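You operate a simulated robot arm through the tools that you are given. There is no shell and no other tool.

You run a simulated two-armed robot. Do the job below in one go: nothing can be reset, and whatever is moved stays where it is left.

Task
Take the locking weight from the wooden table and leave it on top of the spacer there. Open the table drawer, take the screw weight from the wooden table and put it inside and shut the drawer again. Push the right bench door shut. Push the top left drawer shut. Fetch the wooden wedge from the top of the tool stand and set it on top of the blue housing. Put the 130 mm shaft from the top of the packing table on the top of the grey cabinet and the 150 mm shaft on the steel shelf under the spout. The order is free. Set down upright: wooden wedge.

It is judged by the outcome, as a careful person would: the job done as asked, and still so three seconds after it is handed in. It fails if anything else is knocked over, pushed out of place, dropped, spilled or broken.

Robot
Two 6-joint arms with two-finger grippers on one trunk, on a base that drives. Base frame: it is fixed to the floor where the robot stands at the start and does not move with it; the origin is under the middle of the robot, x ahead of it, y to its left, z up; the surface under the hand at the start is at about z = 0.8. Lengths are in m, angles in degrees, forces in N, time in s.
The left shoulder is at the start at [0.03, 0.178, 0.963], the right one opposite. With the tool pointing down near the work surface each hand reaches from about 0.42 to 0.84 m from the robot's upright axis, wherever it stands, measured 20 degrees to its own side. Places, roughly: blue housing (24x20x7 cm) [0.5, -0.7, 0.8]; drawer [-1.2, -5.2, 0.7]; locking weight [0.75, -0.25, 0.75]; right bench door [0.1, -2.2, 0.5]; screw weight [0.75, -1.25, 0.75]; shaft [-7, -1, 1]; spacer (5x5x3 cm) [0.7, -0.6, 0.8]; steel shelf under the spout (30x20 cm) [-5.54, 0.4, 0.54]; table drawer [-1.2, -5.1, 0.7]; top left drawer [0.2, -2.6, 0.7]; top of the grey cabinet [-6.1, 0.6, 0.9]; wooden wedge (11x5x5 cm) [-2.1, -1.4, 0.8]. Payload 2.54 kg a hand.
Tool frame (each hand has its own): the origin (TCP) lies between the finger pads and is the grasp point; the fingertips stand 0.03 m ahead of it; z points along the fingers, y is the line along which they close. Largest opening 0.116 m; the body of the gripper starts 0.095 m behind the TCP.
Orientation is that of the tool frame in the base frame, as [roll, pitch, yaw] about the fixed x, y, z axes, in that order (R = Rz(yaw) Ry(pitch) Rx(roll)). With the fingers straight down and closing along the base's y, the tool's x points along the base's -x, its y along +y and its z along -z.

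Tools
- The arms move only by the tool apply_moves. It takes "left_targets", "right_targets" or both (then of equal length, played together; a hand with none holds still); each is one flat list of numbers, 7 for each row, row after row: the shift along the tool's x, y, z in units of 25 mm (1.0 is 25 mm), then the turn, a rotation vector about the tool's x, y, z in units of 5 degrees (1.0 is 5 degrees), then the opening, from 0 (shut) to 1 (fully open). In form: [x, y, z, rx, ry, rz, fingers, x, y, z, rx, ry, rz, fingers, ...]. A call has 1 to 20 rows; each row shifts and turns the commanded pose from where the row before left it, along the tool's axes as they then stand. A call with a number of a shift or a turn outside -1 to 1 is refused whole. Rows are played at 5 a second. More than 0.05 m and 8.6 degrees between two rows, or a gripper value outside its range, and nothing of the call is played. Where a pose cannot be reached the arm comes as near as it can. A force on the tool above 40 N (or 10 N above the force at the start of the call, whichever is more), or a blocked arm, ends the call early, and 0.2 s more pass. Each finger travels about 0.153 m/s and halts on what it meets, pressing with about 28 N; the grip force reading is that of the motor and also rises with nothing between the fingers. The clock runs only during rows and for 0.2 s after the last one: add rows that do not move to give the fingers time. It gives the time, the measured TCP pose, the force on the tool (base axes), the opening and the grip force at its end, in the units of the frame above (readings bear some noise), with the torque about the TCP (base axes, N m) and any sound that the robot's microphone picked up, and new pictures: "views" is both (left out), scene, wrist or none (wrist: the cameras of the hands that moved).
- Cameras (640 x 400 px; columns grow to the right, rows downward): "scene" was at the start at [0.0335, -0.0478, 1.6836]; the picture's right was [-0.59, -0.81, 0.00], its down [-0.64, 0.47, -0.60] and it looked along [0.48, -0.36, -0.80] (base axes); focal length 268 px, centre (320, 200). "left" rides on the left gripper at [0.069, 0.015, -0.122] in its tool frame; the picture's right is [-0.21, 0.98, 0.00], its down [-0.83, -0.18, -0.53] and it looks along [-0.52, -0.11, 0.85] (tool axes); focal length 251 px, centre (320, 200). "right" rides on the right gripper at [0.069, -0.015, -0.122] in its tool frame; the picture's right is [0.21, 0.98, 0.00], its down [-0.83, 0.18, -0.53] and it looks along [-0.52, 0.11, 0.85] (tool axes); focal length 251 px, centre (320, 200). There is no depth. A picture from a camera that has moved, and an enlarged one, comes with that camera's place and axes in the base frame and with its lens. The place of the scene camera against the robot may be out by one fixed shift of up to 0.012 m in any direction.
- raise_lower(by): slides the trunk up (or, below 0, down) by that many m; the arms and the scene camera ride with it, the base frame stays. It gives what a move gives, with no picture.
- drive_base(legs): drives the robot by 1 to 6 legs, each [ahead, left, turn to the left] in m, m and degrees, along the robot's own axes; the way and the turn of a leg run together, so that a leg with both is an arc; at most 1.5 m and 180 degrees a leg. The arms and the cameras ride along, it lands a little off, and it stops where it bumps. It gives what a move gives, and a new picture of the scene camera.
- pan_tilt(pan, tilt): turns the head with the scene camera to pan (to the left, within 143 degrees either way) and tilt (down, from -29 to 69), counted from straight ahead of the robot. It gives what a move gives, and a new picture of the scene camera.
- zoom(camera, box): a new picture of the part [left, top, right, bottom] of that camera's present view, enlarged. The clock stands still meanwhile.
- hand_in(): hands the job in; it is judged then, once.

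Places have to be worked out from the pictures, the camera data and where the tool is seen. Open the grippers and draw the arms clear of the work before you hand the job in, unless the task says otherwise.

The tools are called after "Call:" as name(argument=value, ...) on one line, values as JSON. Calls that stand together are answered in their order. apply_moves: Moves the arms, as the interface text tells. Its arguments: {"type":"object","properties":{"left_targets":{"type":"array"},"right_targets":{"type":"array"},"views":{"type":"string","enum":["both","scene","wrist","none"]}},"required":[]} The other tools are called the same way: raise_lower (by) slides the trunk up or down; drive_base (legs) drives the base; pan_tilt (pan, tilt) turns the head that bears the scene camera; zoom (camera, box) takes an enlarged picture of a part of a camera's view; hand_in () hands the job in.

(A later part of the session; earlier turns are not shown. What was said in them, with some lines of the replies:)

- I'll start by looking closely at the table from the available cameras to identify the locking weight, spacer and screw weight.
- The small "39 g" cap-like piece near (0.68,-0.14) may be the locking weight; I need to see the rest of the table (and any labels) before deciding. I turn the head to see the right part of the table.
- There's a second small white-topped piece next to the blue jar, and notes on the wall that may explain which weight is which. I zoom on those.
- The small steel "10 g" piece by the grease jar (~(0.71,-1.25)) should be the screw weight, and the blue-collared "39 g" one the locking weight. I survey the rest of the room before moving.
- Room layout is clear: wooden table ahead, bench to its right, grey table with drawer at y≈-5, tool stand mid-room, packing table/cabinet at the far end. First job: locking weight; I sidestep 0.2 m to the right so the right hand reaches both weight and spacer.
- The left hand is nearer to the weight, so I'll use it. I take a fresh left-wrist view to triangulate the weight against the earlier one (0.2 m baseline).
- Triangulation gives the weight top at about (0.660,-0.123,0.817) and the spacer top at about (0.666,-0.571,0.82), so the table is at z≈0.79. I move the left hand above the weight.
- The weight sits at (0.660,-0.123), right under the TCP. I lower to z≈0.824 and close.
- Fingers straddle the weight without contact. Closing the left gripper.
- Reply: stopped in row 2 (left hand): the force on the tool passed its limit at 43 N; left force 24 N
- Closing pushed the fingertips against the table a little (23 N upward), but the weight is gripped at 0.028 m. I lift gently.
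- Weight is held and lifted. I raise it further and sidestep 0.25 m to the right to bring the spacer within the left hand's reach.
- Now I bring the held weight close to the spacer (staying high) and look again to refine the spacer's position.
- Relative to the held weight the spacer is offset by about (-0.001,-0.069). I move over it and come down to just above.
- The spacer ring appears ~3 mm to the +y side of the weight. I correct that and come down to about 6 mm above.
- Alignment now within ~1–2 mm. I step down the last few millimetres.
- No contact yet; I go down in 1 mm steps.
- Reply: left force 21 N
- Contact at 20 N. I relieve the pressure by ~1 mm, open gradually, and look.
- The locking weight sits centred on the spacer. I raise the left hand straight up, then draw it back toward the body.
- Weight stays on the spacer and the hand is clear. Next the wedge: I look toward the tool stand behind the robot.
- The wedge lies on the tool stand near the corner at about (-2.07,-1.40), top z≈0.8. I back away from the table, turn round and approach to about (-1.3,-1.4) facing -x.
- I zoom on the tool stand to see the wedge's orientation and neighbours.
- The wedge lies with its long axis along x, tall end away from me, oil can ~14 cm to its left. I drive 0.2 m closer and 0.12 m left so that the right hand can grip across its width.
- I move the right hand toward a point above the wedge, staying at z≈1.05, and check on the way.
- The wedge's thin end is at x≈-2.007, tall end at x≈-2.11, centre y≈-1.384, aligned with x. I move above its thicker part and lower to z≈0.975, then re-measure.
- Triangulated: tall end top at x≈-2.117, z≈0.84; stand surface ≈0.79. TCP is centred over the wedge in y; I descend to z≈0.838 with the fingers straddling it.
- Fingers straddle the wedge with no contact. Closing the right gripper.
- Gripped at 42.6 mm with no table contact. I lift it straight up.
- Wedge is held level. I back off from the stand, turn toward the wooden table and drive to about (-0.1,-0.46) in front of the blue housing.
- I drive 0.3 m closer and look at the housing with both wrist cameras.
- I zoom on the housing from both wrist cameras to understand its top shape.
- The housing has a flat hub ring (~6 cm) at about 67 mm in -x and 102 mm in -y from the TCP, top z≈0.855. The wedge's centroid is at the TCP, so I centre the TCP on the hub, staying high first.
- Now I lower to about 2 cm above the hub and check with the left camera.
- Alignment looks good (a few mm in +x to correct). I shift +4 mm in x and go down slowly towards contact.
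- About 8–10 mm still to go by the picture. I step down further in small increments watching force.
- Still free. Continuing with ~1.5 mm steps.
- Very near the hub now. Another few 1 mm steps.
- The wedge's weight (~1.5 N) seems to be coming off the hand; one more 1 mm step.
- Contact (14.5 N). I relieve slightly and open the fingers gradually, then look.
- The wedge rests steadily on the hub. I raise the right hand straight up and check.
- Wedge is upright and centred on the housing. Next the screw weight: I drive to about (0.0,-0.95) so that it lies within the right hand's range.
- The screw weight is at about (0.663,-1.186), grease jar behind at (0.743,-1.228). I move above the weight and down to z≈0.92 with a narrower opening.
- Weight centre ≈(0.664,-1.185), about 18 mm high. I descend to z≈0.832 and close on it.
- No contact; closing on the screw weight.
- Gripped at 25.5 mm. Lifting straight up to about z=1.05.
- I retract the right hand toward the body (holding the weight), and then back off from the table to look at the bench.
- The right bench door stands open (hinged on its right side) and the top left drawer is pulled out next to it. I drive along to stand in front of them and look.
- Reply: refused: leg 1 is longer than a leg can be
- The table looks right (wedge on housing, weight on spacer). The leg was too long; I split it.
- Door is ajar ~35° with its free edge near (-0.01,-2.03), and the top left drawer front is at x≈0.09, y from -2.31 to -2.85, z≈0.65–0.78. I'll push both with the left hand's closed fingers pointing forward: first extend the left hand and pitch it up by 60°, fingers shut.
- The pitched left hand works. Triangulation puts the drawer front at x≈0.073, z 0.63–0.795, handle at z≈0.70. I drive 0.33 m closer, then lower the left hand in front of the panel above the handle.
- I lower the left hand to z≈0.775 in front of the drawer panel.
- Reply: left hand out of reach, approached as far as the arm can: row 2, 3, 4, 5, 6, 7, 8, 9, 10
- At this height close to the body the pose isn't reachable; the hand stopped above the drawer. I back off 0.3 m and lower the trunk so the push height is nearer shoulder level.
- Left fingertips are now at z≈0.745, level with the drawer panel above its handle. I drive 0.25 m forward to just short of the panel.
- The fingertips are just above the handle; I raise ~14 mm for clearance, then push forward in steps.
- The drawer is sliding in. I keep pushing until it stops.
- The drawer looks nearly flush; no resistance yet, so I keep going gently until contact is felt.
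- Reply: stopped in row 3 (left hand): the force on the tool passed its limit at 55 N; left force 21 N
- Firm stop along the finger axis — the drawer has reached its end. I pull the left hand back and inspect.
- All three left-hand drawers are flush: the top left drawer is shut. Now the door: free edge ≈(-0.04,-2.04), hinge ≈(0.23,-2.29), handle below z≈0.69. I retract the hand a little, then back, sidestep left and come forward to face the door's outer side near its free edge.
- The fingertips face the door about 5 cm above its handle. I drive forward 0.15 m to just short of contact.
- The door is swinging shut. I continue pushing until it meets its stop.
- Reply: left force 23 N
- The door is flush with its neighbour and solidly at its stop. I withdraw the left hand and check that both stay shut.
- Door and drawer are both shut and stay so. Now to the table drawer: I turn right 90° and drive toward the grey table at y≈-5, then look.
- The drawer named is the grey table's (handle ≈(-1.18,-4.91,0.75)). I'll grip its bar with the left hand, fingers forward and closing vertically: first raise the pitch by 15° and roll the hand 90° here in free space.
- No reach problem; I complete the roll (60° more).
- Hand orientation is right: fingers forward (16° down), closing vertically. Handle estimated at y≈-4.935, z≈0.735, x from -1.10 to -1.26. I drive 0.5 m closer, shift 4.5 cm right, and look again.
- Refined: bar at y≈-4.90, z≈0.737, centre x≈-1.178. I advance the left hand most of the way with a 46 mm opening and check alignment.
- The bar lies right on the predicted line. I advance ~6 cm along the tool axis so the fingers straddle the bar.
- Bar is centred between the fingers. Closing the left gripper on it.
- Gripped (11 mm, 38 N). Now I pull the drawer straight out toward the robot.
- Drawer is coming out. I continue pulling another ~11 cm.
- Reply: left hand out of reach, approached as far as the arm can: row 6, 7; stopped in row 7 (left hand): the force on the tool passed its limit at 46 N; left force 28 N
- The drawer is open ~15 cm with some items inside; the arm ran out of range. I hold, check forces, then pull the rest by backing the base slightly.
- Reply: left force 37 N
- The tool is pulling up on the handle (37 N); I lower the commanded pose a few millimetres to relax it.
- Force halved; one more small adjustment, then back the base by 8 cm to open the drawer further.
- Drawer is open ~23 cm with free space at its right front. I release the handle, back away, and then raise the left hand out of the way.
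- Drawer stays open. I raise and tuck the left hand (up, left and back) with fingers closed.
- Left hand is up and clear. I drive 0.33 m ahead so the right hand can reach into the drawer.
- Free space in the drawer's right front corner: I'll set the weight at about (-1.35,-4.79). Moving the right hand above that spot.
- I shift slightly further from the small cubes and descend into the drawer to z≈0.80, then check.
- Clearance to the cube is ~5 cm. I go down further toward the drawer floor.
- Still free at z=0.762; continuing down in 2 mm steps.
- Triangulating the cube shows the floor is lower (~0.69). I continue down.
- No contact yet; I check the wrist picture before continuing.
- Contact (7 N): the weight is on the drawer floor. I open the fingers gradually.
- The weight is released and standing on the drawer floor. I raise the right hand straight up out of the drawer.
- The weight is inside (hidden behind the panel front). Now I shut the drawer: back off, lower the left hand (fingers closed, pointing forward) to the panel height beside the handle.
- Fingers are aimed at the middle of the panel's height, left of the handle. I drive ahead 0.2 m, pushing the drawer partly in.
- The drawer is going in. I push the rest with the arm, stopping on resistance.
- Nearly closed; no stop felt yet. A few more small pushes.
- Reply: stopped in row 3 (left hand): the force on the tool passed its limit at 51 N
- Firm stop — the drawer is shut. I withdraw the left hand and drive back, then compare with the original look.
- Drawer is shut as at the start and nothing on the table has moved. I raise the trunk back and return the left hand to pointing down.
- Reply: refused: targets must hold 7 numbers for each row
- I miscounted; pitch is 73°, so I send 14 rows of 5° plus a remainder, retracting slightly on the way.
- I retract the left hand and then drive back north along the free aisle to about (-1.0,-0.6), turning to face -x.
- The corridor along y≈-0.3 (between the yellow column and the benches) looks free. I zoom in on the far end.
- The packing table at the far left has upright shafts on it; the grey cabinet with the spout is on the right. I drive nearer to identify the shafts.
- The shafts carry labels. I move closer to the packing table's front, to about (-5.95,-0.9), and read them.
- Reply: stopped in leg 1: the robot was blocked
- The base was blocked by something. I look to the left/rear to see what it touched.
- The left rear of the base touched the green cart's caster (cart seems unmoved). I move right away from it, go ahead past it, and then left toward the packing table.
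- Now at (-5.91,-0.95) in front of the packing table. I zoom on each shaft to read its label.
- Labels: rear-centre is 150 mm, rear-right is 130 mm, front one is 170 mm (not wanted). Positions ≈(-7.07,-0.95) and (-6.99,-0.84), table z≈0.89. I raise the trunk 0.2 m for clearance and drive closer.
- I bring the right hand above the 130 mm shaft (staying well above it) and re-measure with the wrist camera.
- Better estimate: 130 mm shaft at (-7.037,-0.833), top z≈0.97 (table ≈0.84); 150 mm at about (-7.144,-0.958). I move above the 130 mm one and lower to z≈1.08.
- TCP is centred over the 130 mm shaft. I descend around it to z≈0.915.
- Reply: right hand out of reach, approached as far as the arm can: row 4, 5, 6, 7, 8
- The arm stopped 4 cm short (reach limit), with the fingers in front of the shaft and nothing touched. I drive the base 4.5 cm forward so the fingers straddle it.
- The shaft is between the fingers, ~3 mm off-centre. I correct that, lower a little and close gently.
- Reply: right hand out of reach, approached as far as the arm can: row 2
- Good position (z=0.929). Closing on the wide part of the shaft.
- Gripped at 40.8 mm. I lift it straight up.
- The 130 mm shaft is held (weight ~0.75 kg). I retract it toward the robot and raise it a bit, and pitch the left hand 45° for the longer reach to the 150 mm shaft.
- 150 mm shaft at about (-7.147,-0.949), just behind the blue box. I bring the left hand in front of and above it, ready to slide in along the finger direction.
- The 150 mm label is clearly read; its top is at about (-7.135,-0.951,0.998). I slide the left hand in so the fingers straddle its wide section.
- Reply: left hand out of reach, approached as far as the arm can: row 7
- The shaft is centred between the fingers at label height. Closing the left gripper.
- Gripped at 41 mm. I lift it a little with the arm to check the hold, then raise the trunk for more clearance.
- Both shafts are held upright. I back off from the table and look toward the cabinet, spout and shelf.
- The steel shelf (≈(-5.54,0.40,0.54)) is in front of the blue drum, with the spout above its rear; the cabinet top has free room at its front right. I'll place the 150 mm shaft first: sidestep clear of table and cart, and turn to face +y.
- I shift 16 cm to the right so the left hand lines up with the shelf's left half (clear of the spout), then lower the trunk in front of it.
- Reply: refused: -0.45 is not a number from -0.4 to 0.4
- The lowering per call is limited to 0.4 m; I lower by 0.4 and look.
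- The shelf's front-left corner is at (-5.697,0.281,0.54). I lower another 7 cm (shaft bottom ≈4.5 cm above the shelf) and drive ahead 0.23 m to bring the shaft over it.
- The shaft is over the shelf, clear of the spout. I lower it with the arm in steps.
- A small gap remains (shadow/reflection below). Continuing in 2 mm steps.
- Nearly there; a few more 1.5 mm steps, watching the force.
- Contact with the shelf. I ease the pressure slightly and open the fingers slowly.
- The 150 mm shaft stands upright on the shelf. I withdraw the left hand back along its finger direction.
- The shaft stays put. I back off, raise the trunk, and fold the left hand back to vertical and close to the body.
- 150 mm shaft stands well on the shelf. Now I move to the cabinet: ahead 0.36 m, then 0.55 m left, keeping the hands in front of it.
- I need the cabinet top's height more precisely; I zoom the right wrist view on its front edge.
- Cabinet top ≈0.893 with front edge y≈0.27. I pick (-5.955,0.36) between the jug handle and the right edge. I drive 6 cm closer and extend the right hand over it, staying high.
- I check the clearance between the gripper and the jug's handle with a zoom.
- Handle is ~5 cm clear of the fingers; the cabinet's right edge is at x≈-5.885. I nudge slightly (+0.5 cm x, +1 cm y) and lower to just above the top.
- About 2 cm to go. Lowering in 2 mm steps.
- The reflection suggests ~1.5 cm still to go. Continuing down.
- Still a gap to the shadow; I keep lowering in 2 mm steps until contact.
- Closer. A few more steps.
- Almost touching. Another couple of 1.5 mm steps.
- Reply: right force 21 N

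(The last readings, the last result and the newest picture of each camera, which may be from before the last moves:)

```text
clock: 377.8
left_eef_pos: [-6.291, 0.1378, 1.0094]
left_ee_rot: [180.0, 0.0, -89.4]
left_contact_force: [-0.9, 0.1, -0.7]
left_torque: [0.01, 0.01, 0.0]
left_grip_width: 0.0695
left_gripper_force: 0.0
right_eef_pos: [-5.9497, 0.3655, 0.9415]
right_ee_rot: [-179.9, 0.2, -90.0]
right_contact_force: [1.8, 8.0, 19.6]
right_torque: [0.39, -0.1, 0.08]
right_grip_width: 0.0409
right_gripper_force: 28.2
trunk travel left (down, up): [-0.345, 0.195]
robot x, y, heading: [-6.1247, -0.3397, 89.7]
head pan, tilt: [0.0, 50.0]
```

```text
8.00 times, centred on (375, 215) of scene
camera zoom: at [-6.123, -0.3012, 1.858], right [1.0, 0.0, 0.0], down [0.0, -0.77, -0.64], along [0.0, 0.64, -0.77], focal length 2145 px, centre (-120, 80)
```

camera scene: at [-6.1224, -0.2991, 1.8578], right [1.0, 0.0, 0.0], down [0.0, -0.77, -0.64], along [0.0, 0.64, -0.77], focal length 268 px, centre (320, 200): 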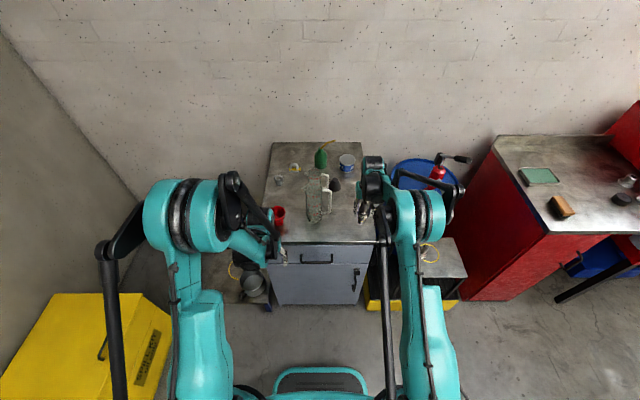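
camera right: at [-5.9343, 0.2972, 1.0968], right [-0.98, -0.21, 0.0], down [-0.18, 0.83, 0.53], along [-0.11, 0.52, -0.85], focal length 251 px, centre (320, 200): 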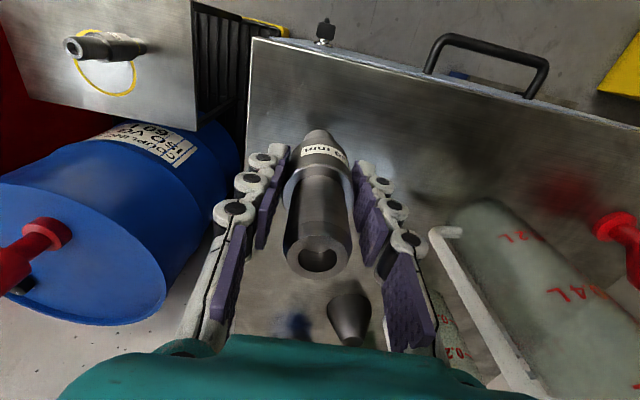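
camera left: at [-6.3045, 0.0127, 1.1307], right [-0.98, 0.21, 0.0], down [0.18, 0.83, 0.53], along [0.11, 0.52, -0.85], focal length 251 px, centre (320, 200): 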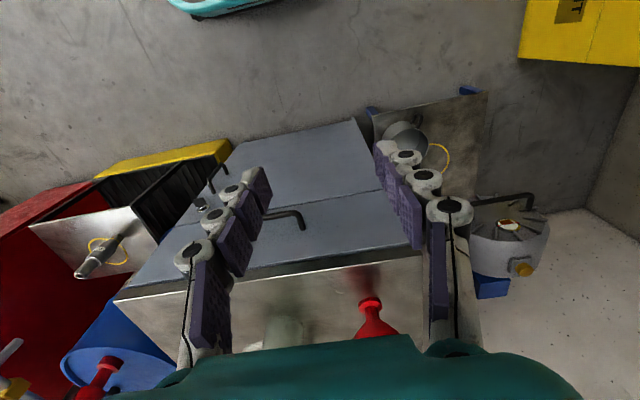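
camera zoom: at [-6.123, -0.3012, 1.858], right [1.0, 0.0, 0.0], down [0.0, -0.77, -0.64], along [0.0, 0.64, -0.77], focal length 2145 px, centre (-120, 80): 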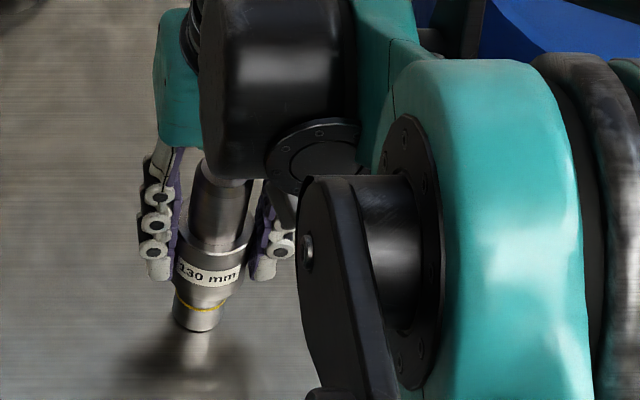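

Contact felt. I relieve the pressure slightly and open the fingers slowly.

Call:
apply_moves(right_targets=[0, 0, -0.03, 0, 0, 0, 0.1, 0, 0, 0, 0, 0, 0, 0.34, 0, 0, 0, 0, 0, 0, 0.37, 0, 0, 0, 0, 0, 0, 0.4, 0, 0, 0, 0, 0, 0, 0.45, 0, 0, 0, 0, 0, 0, 0.5, 0, 0, 0, 0, 0, 0, 0.55, 0, 0, 0, 0, 0, 0, 0.55], views="both")

Call:
zoom(camera="scene", box=[320, 160, 420, 240])

```text
clock: 379.6
left_eef_pos: [-6.2906, 0.1395, 1.0096]
left_ee_rot: [179.8, 0.0, -89.5]
left_contact_force: [0.5, 0.1, -0.8]
left_torque: [0.0, 0.01, -0.02]
left_grip_width: 0.0696
left_gripper_force: 0.1
right_eef_pos: [-5.9496, 0.3673, 0.9411]
right_ee_rot: [-179.9, 0.0, -90.1]
right_contact_force: [1.0, 0.4, -0.5]
right_torque: [0.02, 0.01, -0.01]
right_grip_width: 0.0638
right_gripper_force: 0.1
trunk travel left (down, up): [-0.345, 0.195]
robot x, y, heading: [-6.1276, -0.3468, 89.7]
head pan, tilt: [0.0, 50.0]
camera scene: at [-6.1226, -0.2997, 1.8578], right [1.0, 0.0, 0.0], down [0.0, -0.77, -0.64], along [0.0, 0.64, -0.77], focal length 268 px, centre (320, 200)
camera right: at [-5.9347, 0.2966, 1.0627], right [-0.98, -0.21, 0.0], down [-0.18, 0.83, 0.53], along [-0.11, 0.52, -0.85], focal length 251 px, centre (320, 200)
```

scene: 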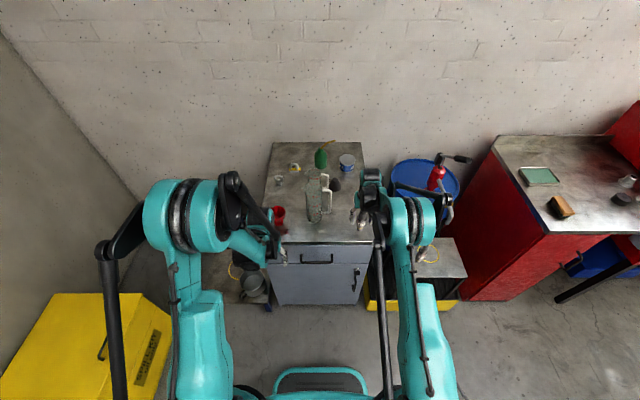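
right: 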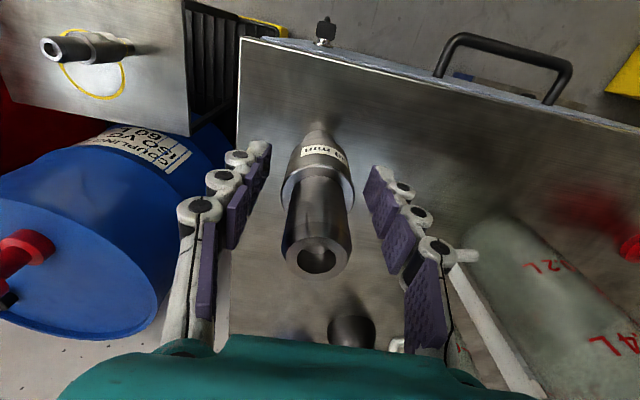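

```text
5.00 times, centred on (370, 200) of scene
camera zoom: at [-6.1226, -0.2997, 1.8578], right [1.0, 0.0, 0.0], down [0.0, -0.77, -0.64], along [0.0, 0.64, -0.77], focal length 1340 px, centre (70, 200)
```

zoom: 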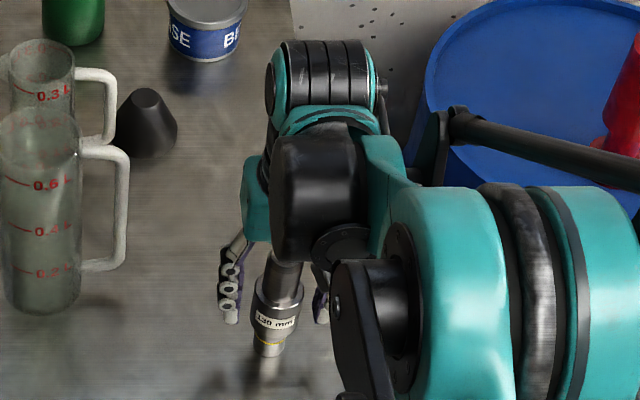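

The 130 mm shaft stands on the cabinet. I raise the right hand straight up and clear.

Call:
apply_moves(right_targets=[0, 0, -0.3, 0, 0, 0, 0.55, 0, 0, -0.5, 0, 0, 0, 0.55, 0, 0, -0.8, 0, 0, 0, 0.55, 0, 0, -0.8, 0, 0, 0, 0.55, 0, 0, -0.8, 0, 0, 0, 0.55, 0, 0, -0.8, 0, 0, 0, 0.55, 0, 0, -0.8, 0, 0, 0, 0.55, 0, 0, -0.8, 0, 0, 0, 0.55, 0, 0, -0.8, 0, 0, 0, 0.55, 0, 0, 0, 0, 0, 0, 0.55], views="both")

Call:
zoom(camera="scene", box=[320, 160, 420, 240])

```text
clock: 381.8
left_eef_pos: [-6.2903, 0.1393, 1.0093]
left_ee_rot: [179.8, -0.1, -89.5]
left_contact_force: [0.5, -0.5, 0.3]
left_torque: [-0.01, -0.04, 0.02]
left_grip_width: 0.0697
left_gripper_force: 0.0
right_eef_pos: [-5.9491, 0.3648, 1.1018]
right_ee_rot: [-179.9, 0.0, -90.0]
right_contact_force: [0.1, 0.2, 0.1]
right_torque: [0.0, -0.01, 0.0]
right_grip_width: 0.064
right_gripper_force: 0.0
trunk travel left (down, up): [-0.345, 0.195]
robot x, y, heading: [-6.1271, -0.3442, 89.7]
head pan, tilt: [0.0, 50.0]
camera scene: at [-6.1225, -0.2992, 1.8577], right [1.0, 0.0, 0.0], down [0.0, -0.77, -0.64], along [0.0, 0.64, -0.77], focal length 268 px, centre (320, 200)
camera right: at [-5.9342, 0.2964, 1.224], right [-0.98, -0.21, 0.0], down [-0.18, 0.83, 0.53], along [-0.11, 0.52, -0.85], focal length 251 px, centre (320, 200)
```

scene: 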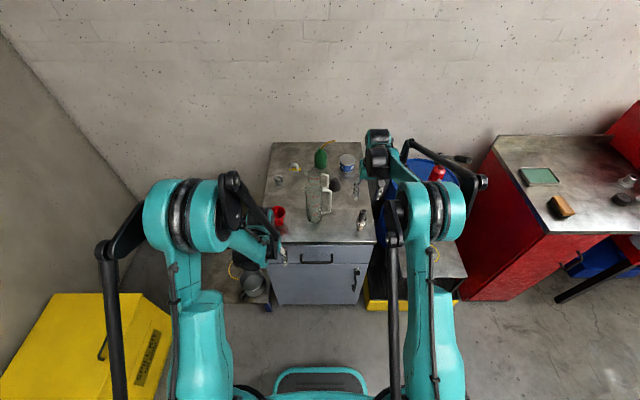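
right: 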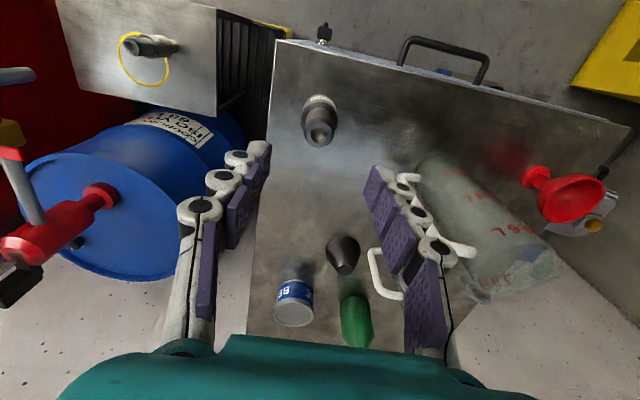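

```text
5.00 times, centred on (370, 200) of scene
camera zoom: at [-6.1225, -0.2992, 1.8577], right [1.0, 0.0, 0.0], down [0.0, -0.77, -0.64], along [0.0, 0.64, -0.77], focal length 1340 px, centre (70, 200)
```

zoom: 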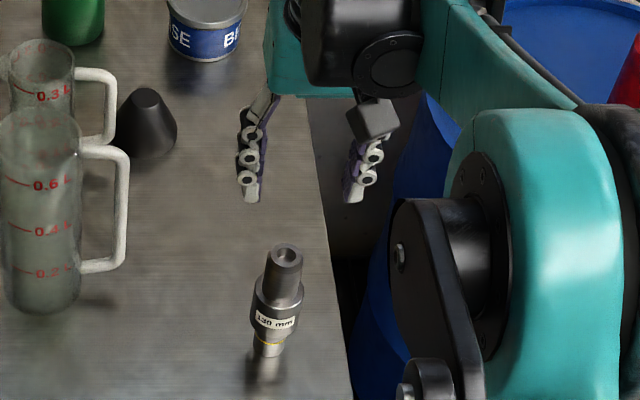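

Both shafts are in place. I draw the right hand back from the cabinet and back the robot off, then check everything once more.

Call:
apply_moves(right_targets=[0, 0, -0.8, 0, 0, 0, 0.55, 0.9, 0, -0.3, 0, 0, 0, 0.55, 0.9, 0, 0, 0, 0, 0, 0.55, 0.9, 0, 0, 0, 0, 0.55, 0.9, 0, 0, 0, 0, 0, 0.55, 0.9, 0, 0, 0, 0, 0, 0.55, 0.9, 0, 0, 0, 0, 0, 0.55, 0.9, 0, 0, 0, 0, 0, 0.55, 0.9, 0, 0, 0, 0, 0, 0.55, 0.9, 0, 0, 0, 0, 0, 0.55], views="none")

```text
refused: targets must hold 7 numbers for each row
```

I miscounted a row; resending.

Call:
apply_moves(right_targets=[0, 0, -0.8, 0, 0, 0, 0.55, 0.9, 0, -0.3, 0, 0, 0, 0.55, 0.9, 0, 0, 0, 0, 0, 0.55, 0.9, 0, 0, 0, 0, 0, 0.55, 0.9, 0, 0, 0, 0, 0, 0.55, 0.9, 0, 0, 0, 0, 0, 0.55, 0.9, 0, 0, 0, 0, 0, 0.55, 0.9, 0, 0, 0, 0, 0, 0.55, 0.9, 0, 0, 0, 0, 0, 0.55], views="none")

Call:
drive_base(legs=[[-0.25, 0, 0]])

Call:
zoom(camera="scene", box=[220, 60, 500, 240])

Call:
pan_tilt(pan=-110, tilt=35)

Call:
zoom(camera="scene", box=[240, 120, 480, 320])

```text
clock: 383.8
left_eef_pos: [-6.291, 0.1382, 1.0099]
left_ee_rot: [179.9, -0.1, -89.5]
left_contact_force: [0.5, -0.5, -0.1]
left_torque: [0.01, 0.0, 0.0]
left_grip_width: 0.0696
left_gripper_force: 0.0
right_eef_pos: [-5.9516, 0.1837, 1.1284]
right_ee_rot: [-179.9, 0.1, -90.1]
right_contact_force: [1.1, 0.6, -0.3]
right_torque: [-0.01, -0.01, 0.0]
right_grip_width: 0.0637
right_gripper_force: 0.0
trunk travel left (down, up): [-0.345, 0.195]
robot x, y, heading: [-6.1275, -0.3426, 89.7]
head pan, tilt: [0.0, 50.0]
```

```text
clock: 385.6
left_eef_pos: [-6.2921, -0.1123, 1.0088]
left_ee_rot: [179.9, -0.2, -89.6]
left_contact_force: [-0.6, 0.8, -0.9]
left_torque: [0.04, 0.03, 0.01]
left_grip_width: 0.0696
left_gripper_force: 0.1
right_eef_pos: [-5.9517, -0.0655, 1.1288]
right_ee_rot: [-179.9, 0.1, -90.1]
right_contact_force: [0.3, -0.1, -0.6]
right_torque: [-0.01, -0.01, 0.01]
right_grip_width: 0.0639
right_gripper_force: 0.1
trunk travel left (down, up): [-0.345, 0.195]
robot x, y, heading: [-6.1276, -0.5982, 90.2]
head pan, tilt: [0.0, 50.0]
camera scene: at [-6.1231, -0.5512, 1.8578], right [1.0, 0.0, 0.0], down [0.0, -0.77, -0.64], along [0.0, 0.64, -0.77], focal length 268 px, centre (320, 200)
```

scene: 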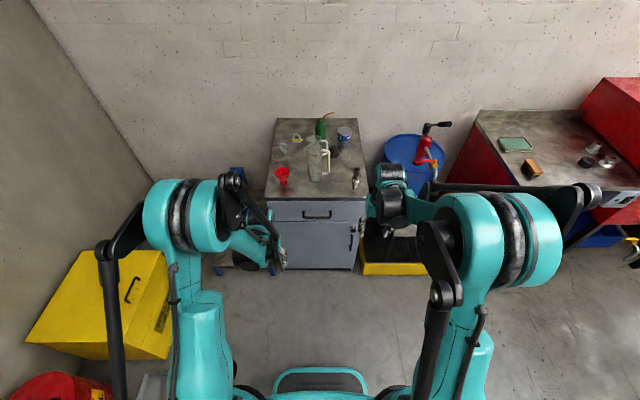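

```text
2.22 times, centred on (360, 150) of scene
camera zoom: at [-6.1231, -0.5512, 1.8578], right [1.0, 0.0, 0.0], down [0.0, -0.77, -0.64], along [0.0, 0.64, -0.77], focal length 596 px, centre (231, 311)
```

zoom: 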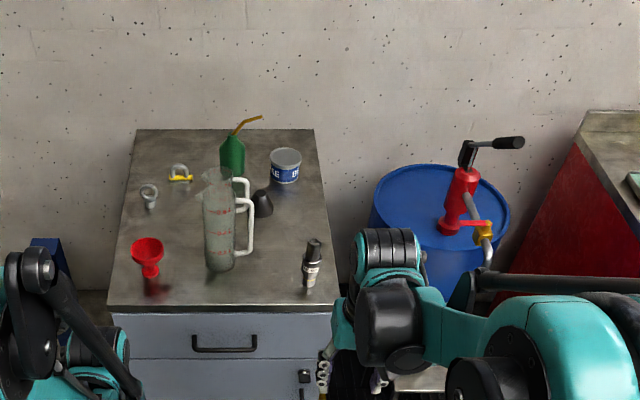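

```text
clock: 387.5
left_eef_pos: [-6.2912, -0.1116, 1.0091]
left_ee_rot: [179.9, -0.1, -89.5]
left_contact_force: [0.4, 0.3, -1.2]
left_torque: [0.04, 0.0, -0.03]
left_grip_width: 0.0694
left_gripper_force: 0.2
right_eef_pos: [-5.9508, -0.0651, 1.1291]
right_ee_rot: [-179.9, 0.1, -90.1]
right_contact_force: [0.1, 0.0, 0.4]
right_torque: [0.0, 0.03, 0.0]
right_grip_width: 0.0637
right_gripper_force: 0.1
trunk travel left (down, up): [-0.345, 0.195]
robot x, y, heading: [-6.1255, -0.5925, 89.8]
head pan, tilt: [-110.0, 35.0]
camera scene: at [-6.0405, -0.6577, 1.8795], right [-0.34, -0.94, 0.0], down [-0.54, 0.2, -0.82], along [0.77, -0.28, -0.57], focal length 268 px, centre (320, 200)
```

scene: 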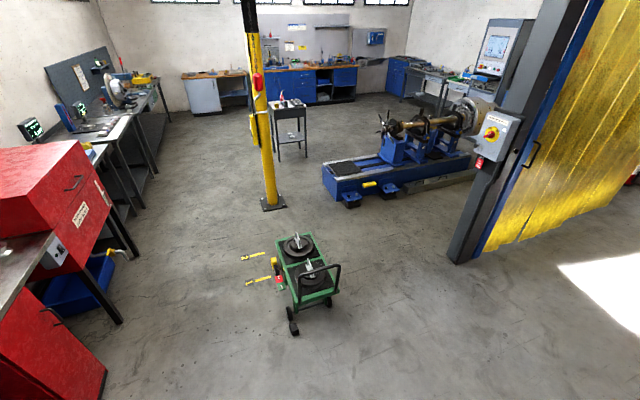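

```text
2.00 times, centred on (360, 220) of scene
camera zoom: at [-6.0405, -0.6577, 1.8795], right [-0.34, -0.94, 0.0], down [-0.54, 0.2, -0.82], along [0.77, -0.28, -0.57], focal length 536 px, centre (240, 160)
```

zoom: 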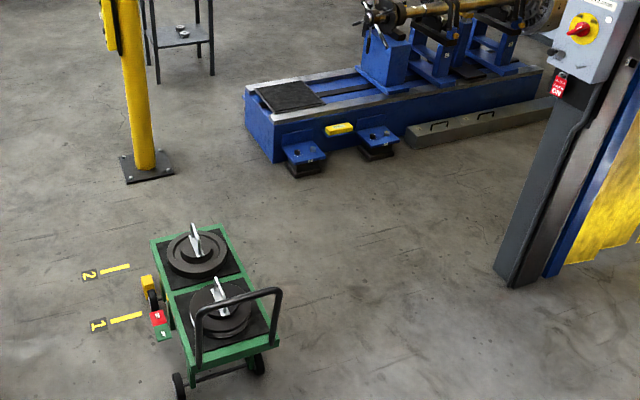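

The cart is still squarely in its place by the floor marks. I check from here the bench and wooden table with strong zooms.

Call:
zoom(camera="scene", box=[170, 60, 250, 120])

Call:
zoom(camera="scene", box=[250, 40, 400, 130])

Call:
zoom(camera="scene", box=[380, 40, 500, 120])

```text
6.67 times, centred on (210, 90) of scene
camera zoom: at [-6.0405, -0.6577, 1.8795], right [-0.34, -0.94, 0.0], down [-0.54, 0.2, -0.82], along [0.77, -0.28, -0.57], focal length 1787 px, centre (1053, 933)
```

zoom: 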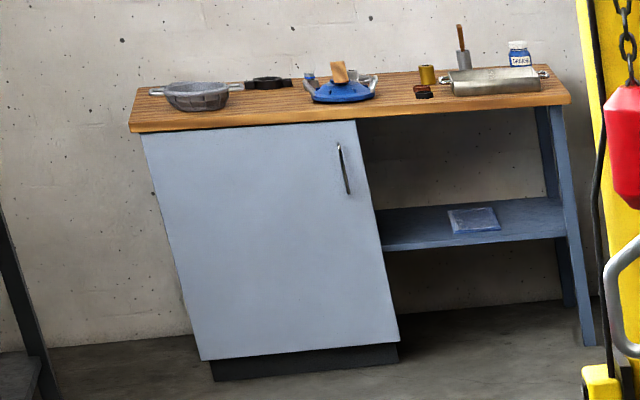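

```text
4.27 times, centred on (325, 85) of scene
camera zoom: at [-6.0405, -0.6577, 1.8795], right [-0.34, -0.94, 0.0], down [-0.54, 0.2, -0.82], along [0.77, -0.28, -0.57], focal length 1144 px, centre (299, 691)
```

zoom: 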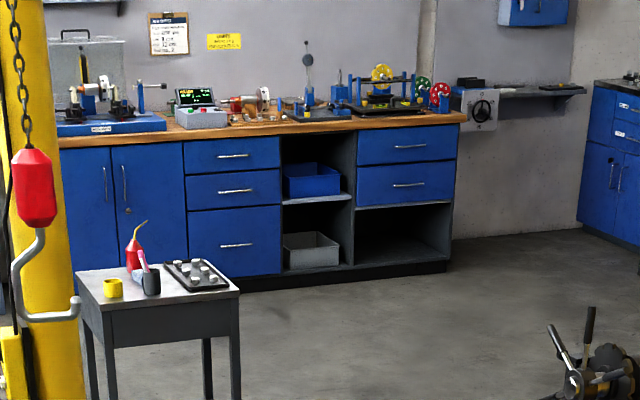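

```text
5.00 times, centred on (440, 80) of scene
camera zoom: at [-6.0405, -0.6577, 1.8795], right [-0.34, -0.94, 0.0], down [-0.54, 0.2, -0.82], along [0.77, -0.28, -0.57], focal length 1340 px, centre (-280, 800)
```

zoom: 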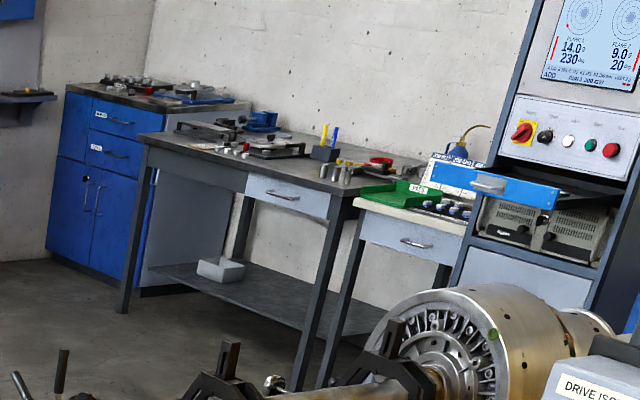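

Everything looks right. One last look at the shelf and cabinet top before handing in.

Call:
pan_tilt(pan=-25, tilt=45)

Call:
zoom(camera="scene", box=[180, 40, 440, 240])

```text
clock: 389.1
left_eef_pos: [-6.2903, -0.1109, 1.0088]
left_ee_rot: [179.8, -0.1, -89.4]
left_contact_force: [0.0, -0.2, -0.7]
left_torque: [0.01, 0.02, 0.0]
left_grip_width: 0.0694
left_gripper_force: 0.1
right_eef_pos: [-5.9514, -0.0654, 1.129]
right_ee_rot: [-179.9, 0.1, -90.1]
right_contact_force: [-0.4, -0.2, -1.2]
right_torque: [-0.01, 0.01, -0.04]
right_grip_width: 0.0637
right_gripper_force: 0.0
trunk travel left (down, up): [-0.345, 0.195]
robot x, y, heading: [-6.1336, -0.5943, 89.9]
head pan, tilt: [-25.0, 45.0]
camera scene: at [-6.0886, -0.5539, 1.8647], right [0.91, -0.42, 0.0], down [-0.3, -0.64, -0.71], along [0.3, 0.64, -0.71], focal length 268 px, centre (320, 200)
```

scene: 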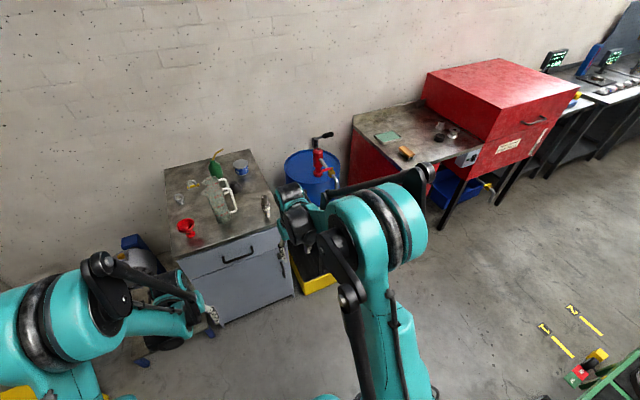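

```text
2.00 times, centred on (310, 140) of scene
camera zoom: at [-6.0886, -0.5539, 1.8647], right [0.91, -0.42, 0.0], down [-0.3, -0.64, -0.71], along [0.3, 0.64, -0.71], focal length 536 px, centre (340, 320)
```

zoom: 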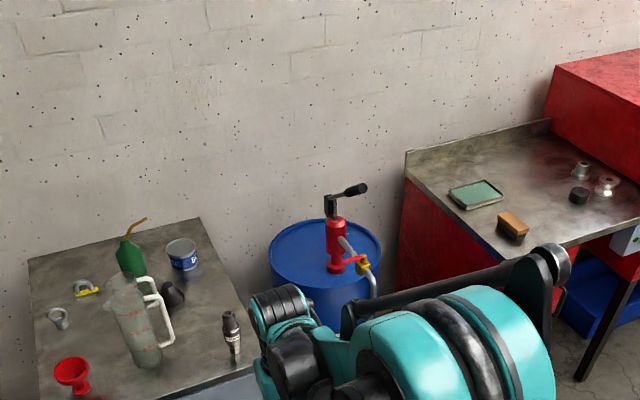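

The arm hides the shelf; I use the right wrist camera for a final look at it.

Call:
apply_moves(right_targets=[0, 0, 0, 0, 0, 0, 0.55], views="wrist")

```text
clock: 389.5
left_eef_pos: [-6.2904, -0.1119, 1.0088]
left_ee_rot: [179.9, -0.1, -89.6]
left_contact_force: [-1.1, 0.3, -0.5]
left_torque: [0.02, 0.04, 0.04]
left_grip_width: 0.0698
left_gripper_force: 0.1
right_eef_pos: [-5.9513, -0.0662, 1.1293]
right_ee_rot: [-179.9, 0.1, -90.0]
right_contact_force: [0.4, 0.7, -0.2]
right_torque: [0.02, -0.01, 0.0]
right_grip_width: 0.0638
right_gripper_force: 0.1
trunk travel left (down, up): [-0.345, 0.195]
robot x, y, heading: [-6.1277, -0.596, 89.8]
head pan, tilt: [-25.0, 45.0]
camera right: at [-5.936, -0.1343, 1.2509], right [-0.98, -0.21, 0.0], down [-0.18, 0.83, 0.53], along [-0.11, 0.52, -0.85], focal length 251 px, centre (320, 200)
```

right: 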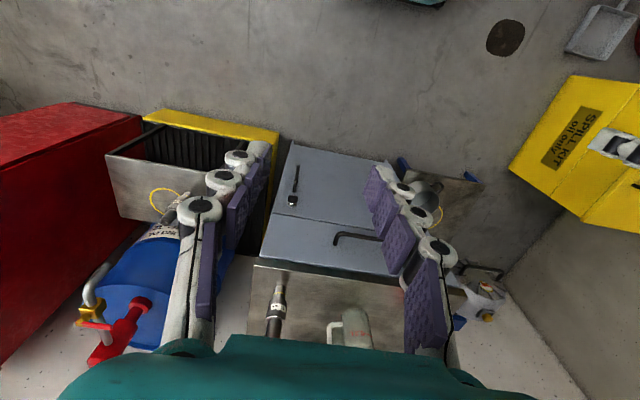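

The 150 mm shaft is upright on the shelf, where the finger partly hides it. The 130 mm shaft is upright on the cabinet. The locking weight is on the spacer and the wedge is upright on the housing. The bench door and both drawers are shut, with the screw weight inside the table drawer. Grippers are open and both arms are clear, so I hand in.

Call:
hand_in()

```text
The job is handed in.
```

I finished every part of the job and handed it in. I haven't seen the verdict.

- **Locking weight:** the 39 g one with the blue collar is on top of the spacer on the wooden table.
- **Screw weight:** the 10 g one is inside the table drawer, at the front right, and the drawer is shut. No label names either weight, so I went by their listed positions. It is hidden behind the drawer front, and I last saw it just after setting it down.
- **Right bench door and top left drawer:** I pushed both to their stops, and both looked flush in the last view.
- **Wooden wedge:** it is upright on the hub of the blue housing.
- **130 mm shaft:** it is upright on the top of the grey cabinet, near the front right.
- **150 mm shaft:** it is upright on the steel shelf, left of the spout.

**Cart contact:** on the way to the packing table the base touched a wheel of the green cart and stopped. The cart still lines up with its floor marks, and I saw no sign that it moved.

Both grippers are open and the arms are clear of the work.
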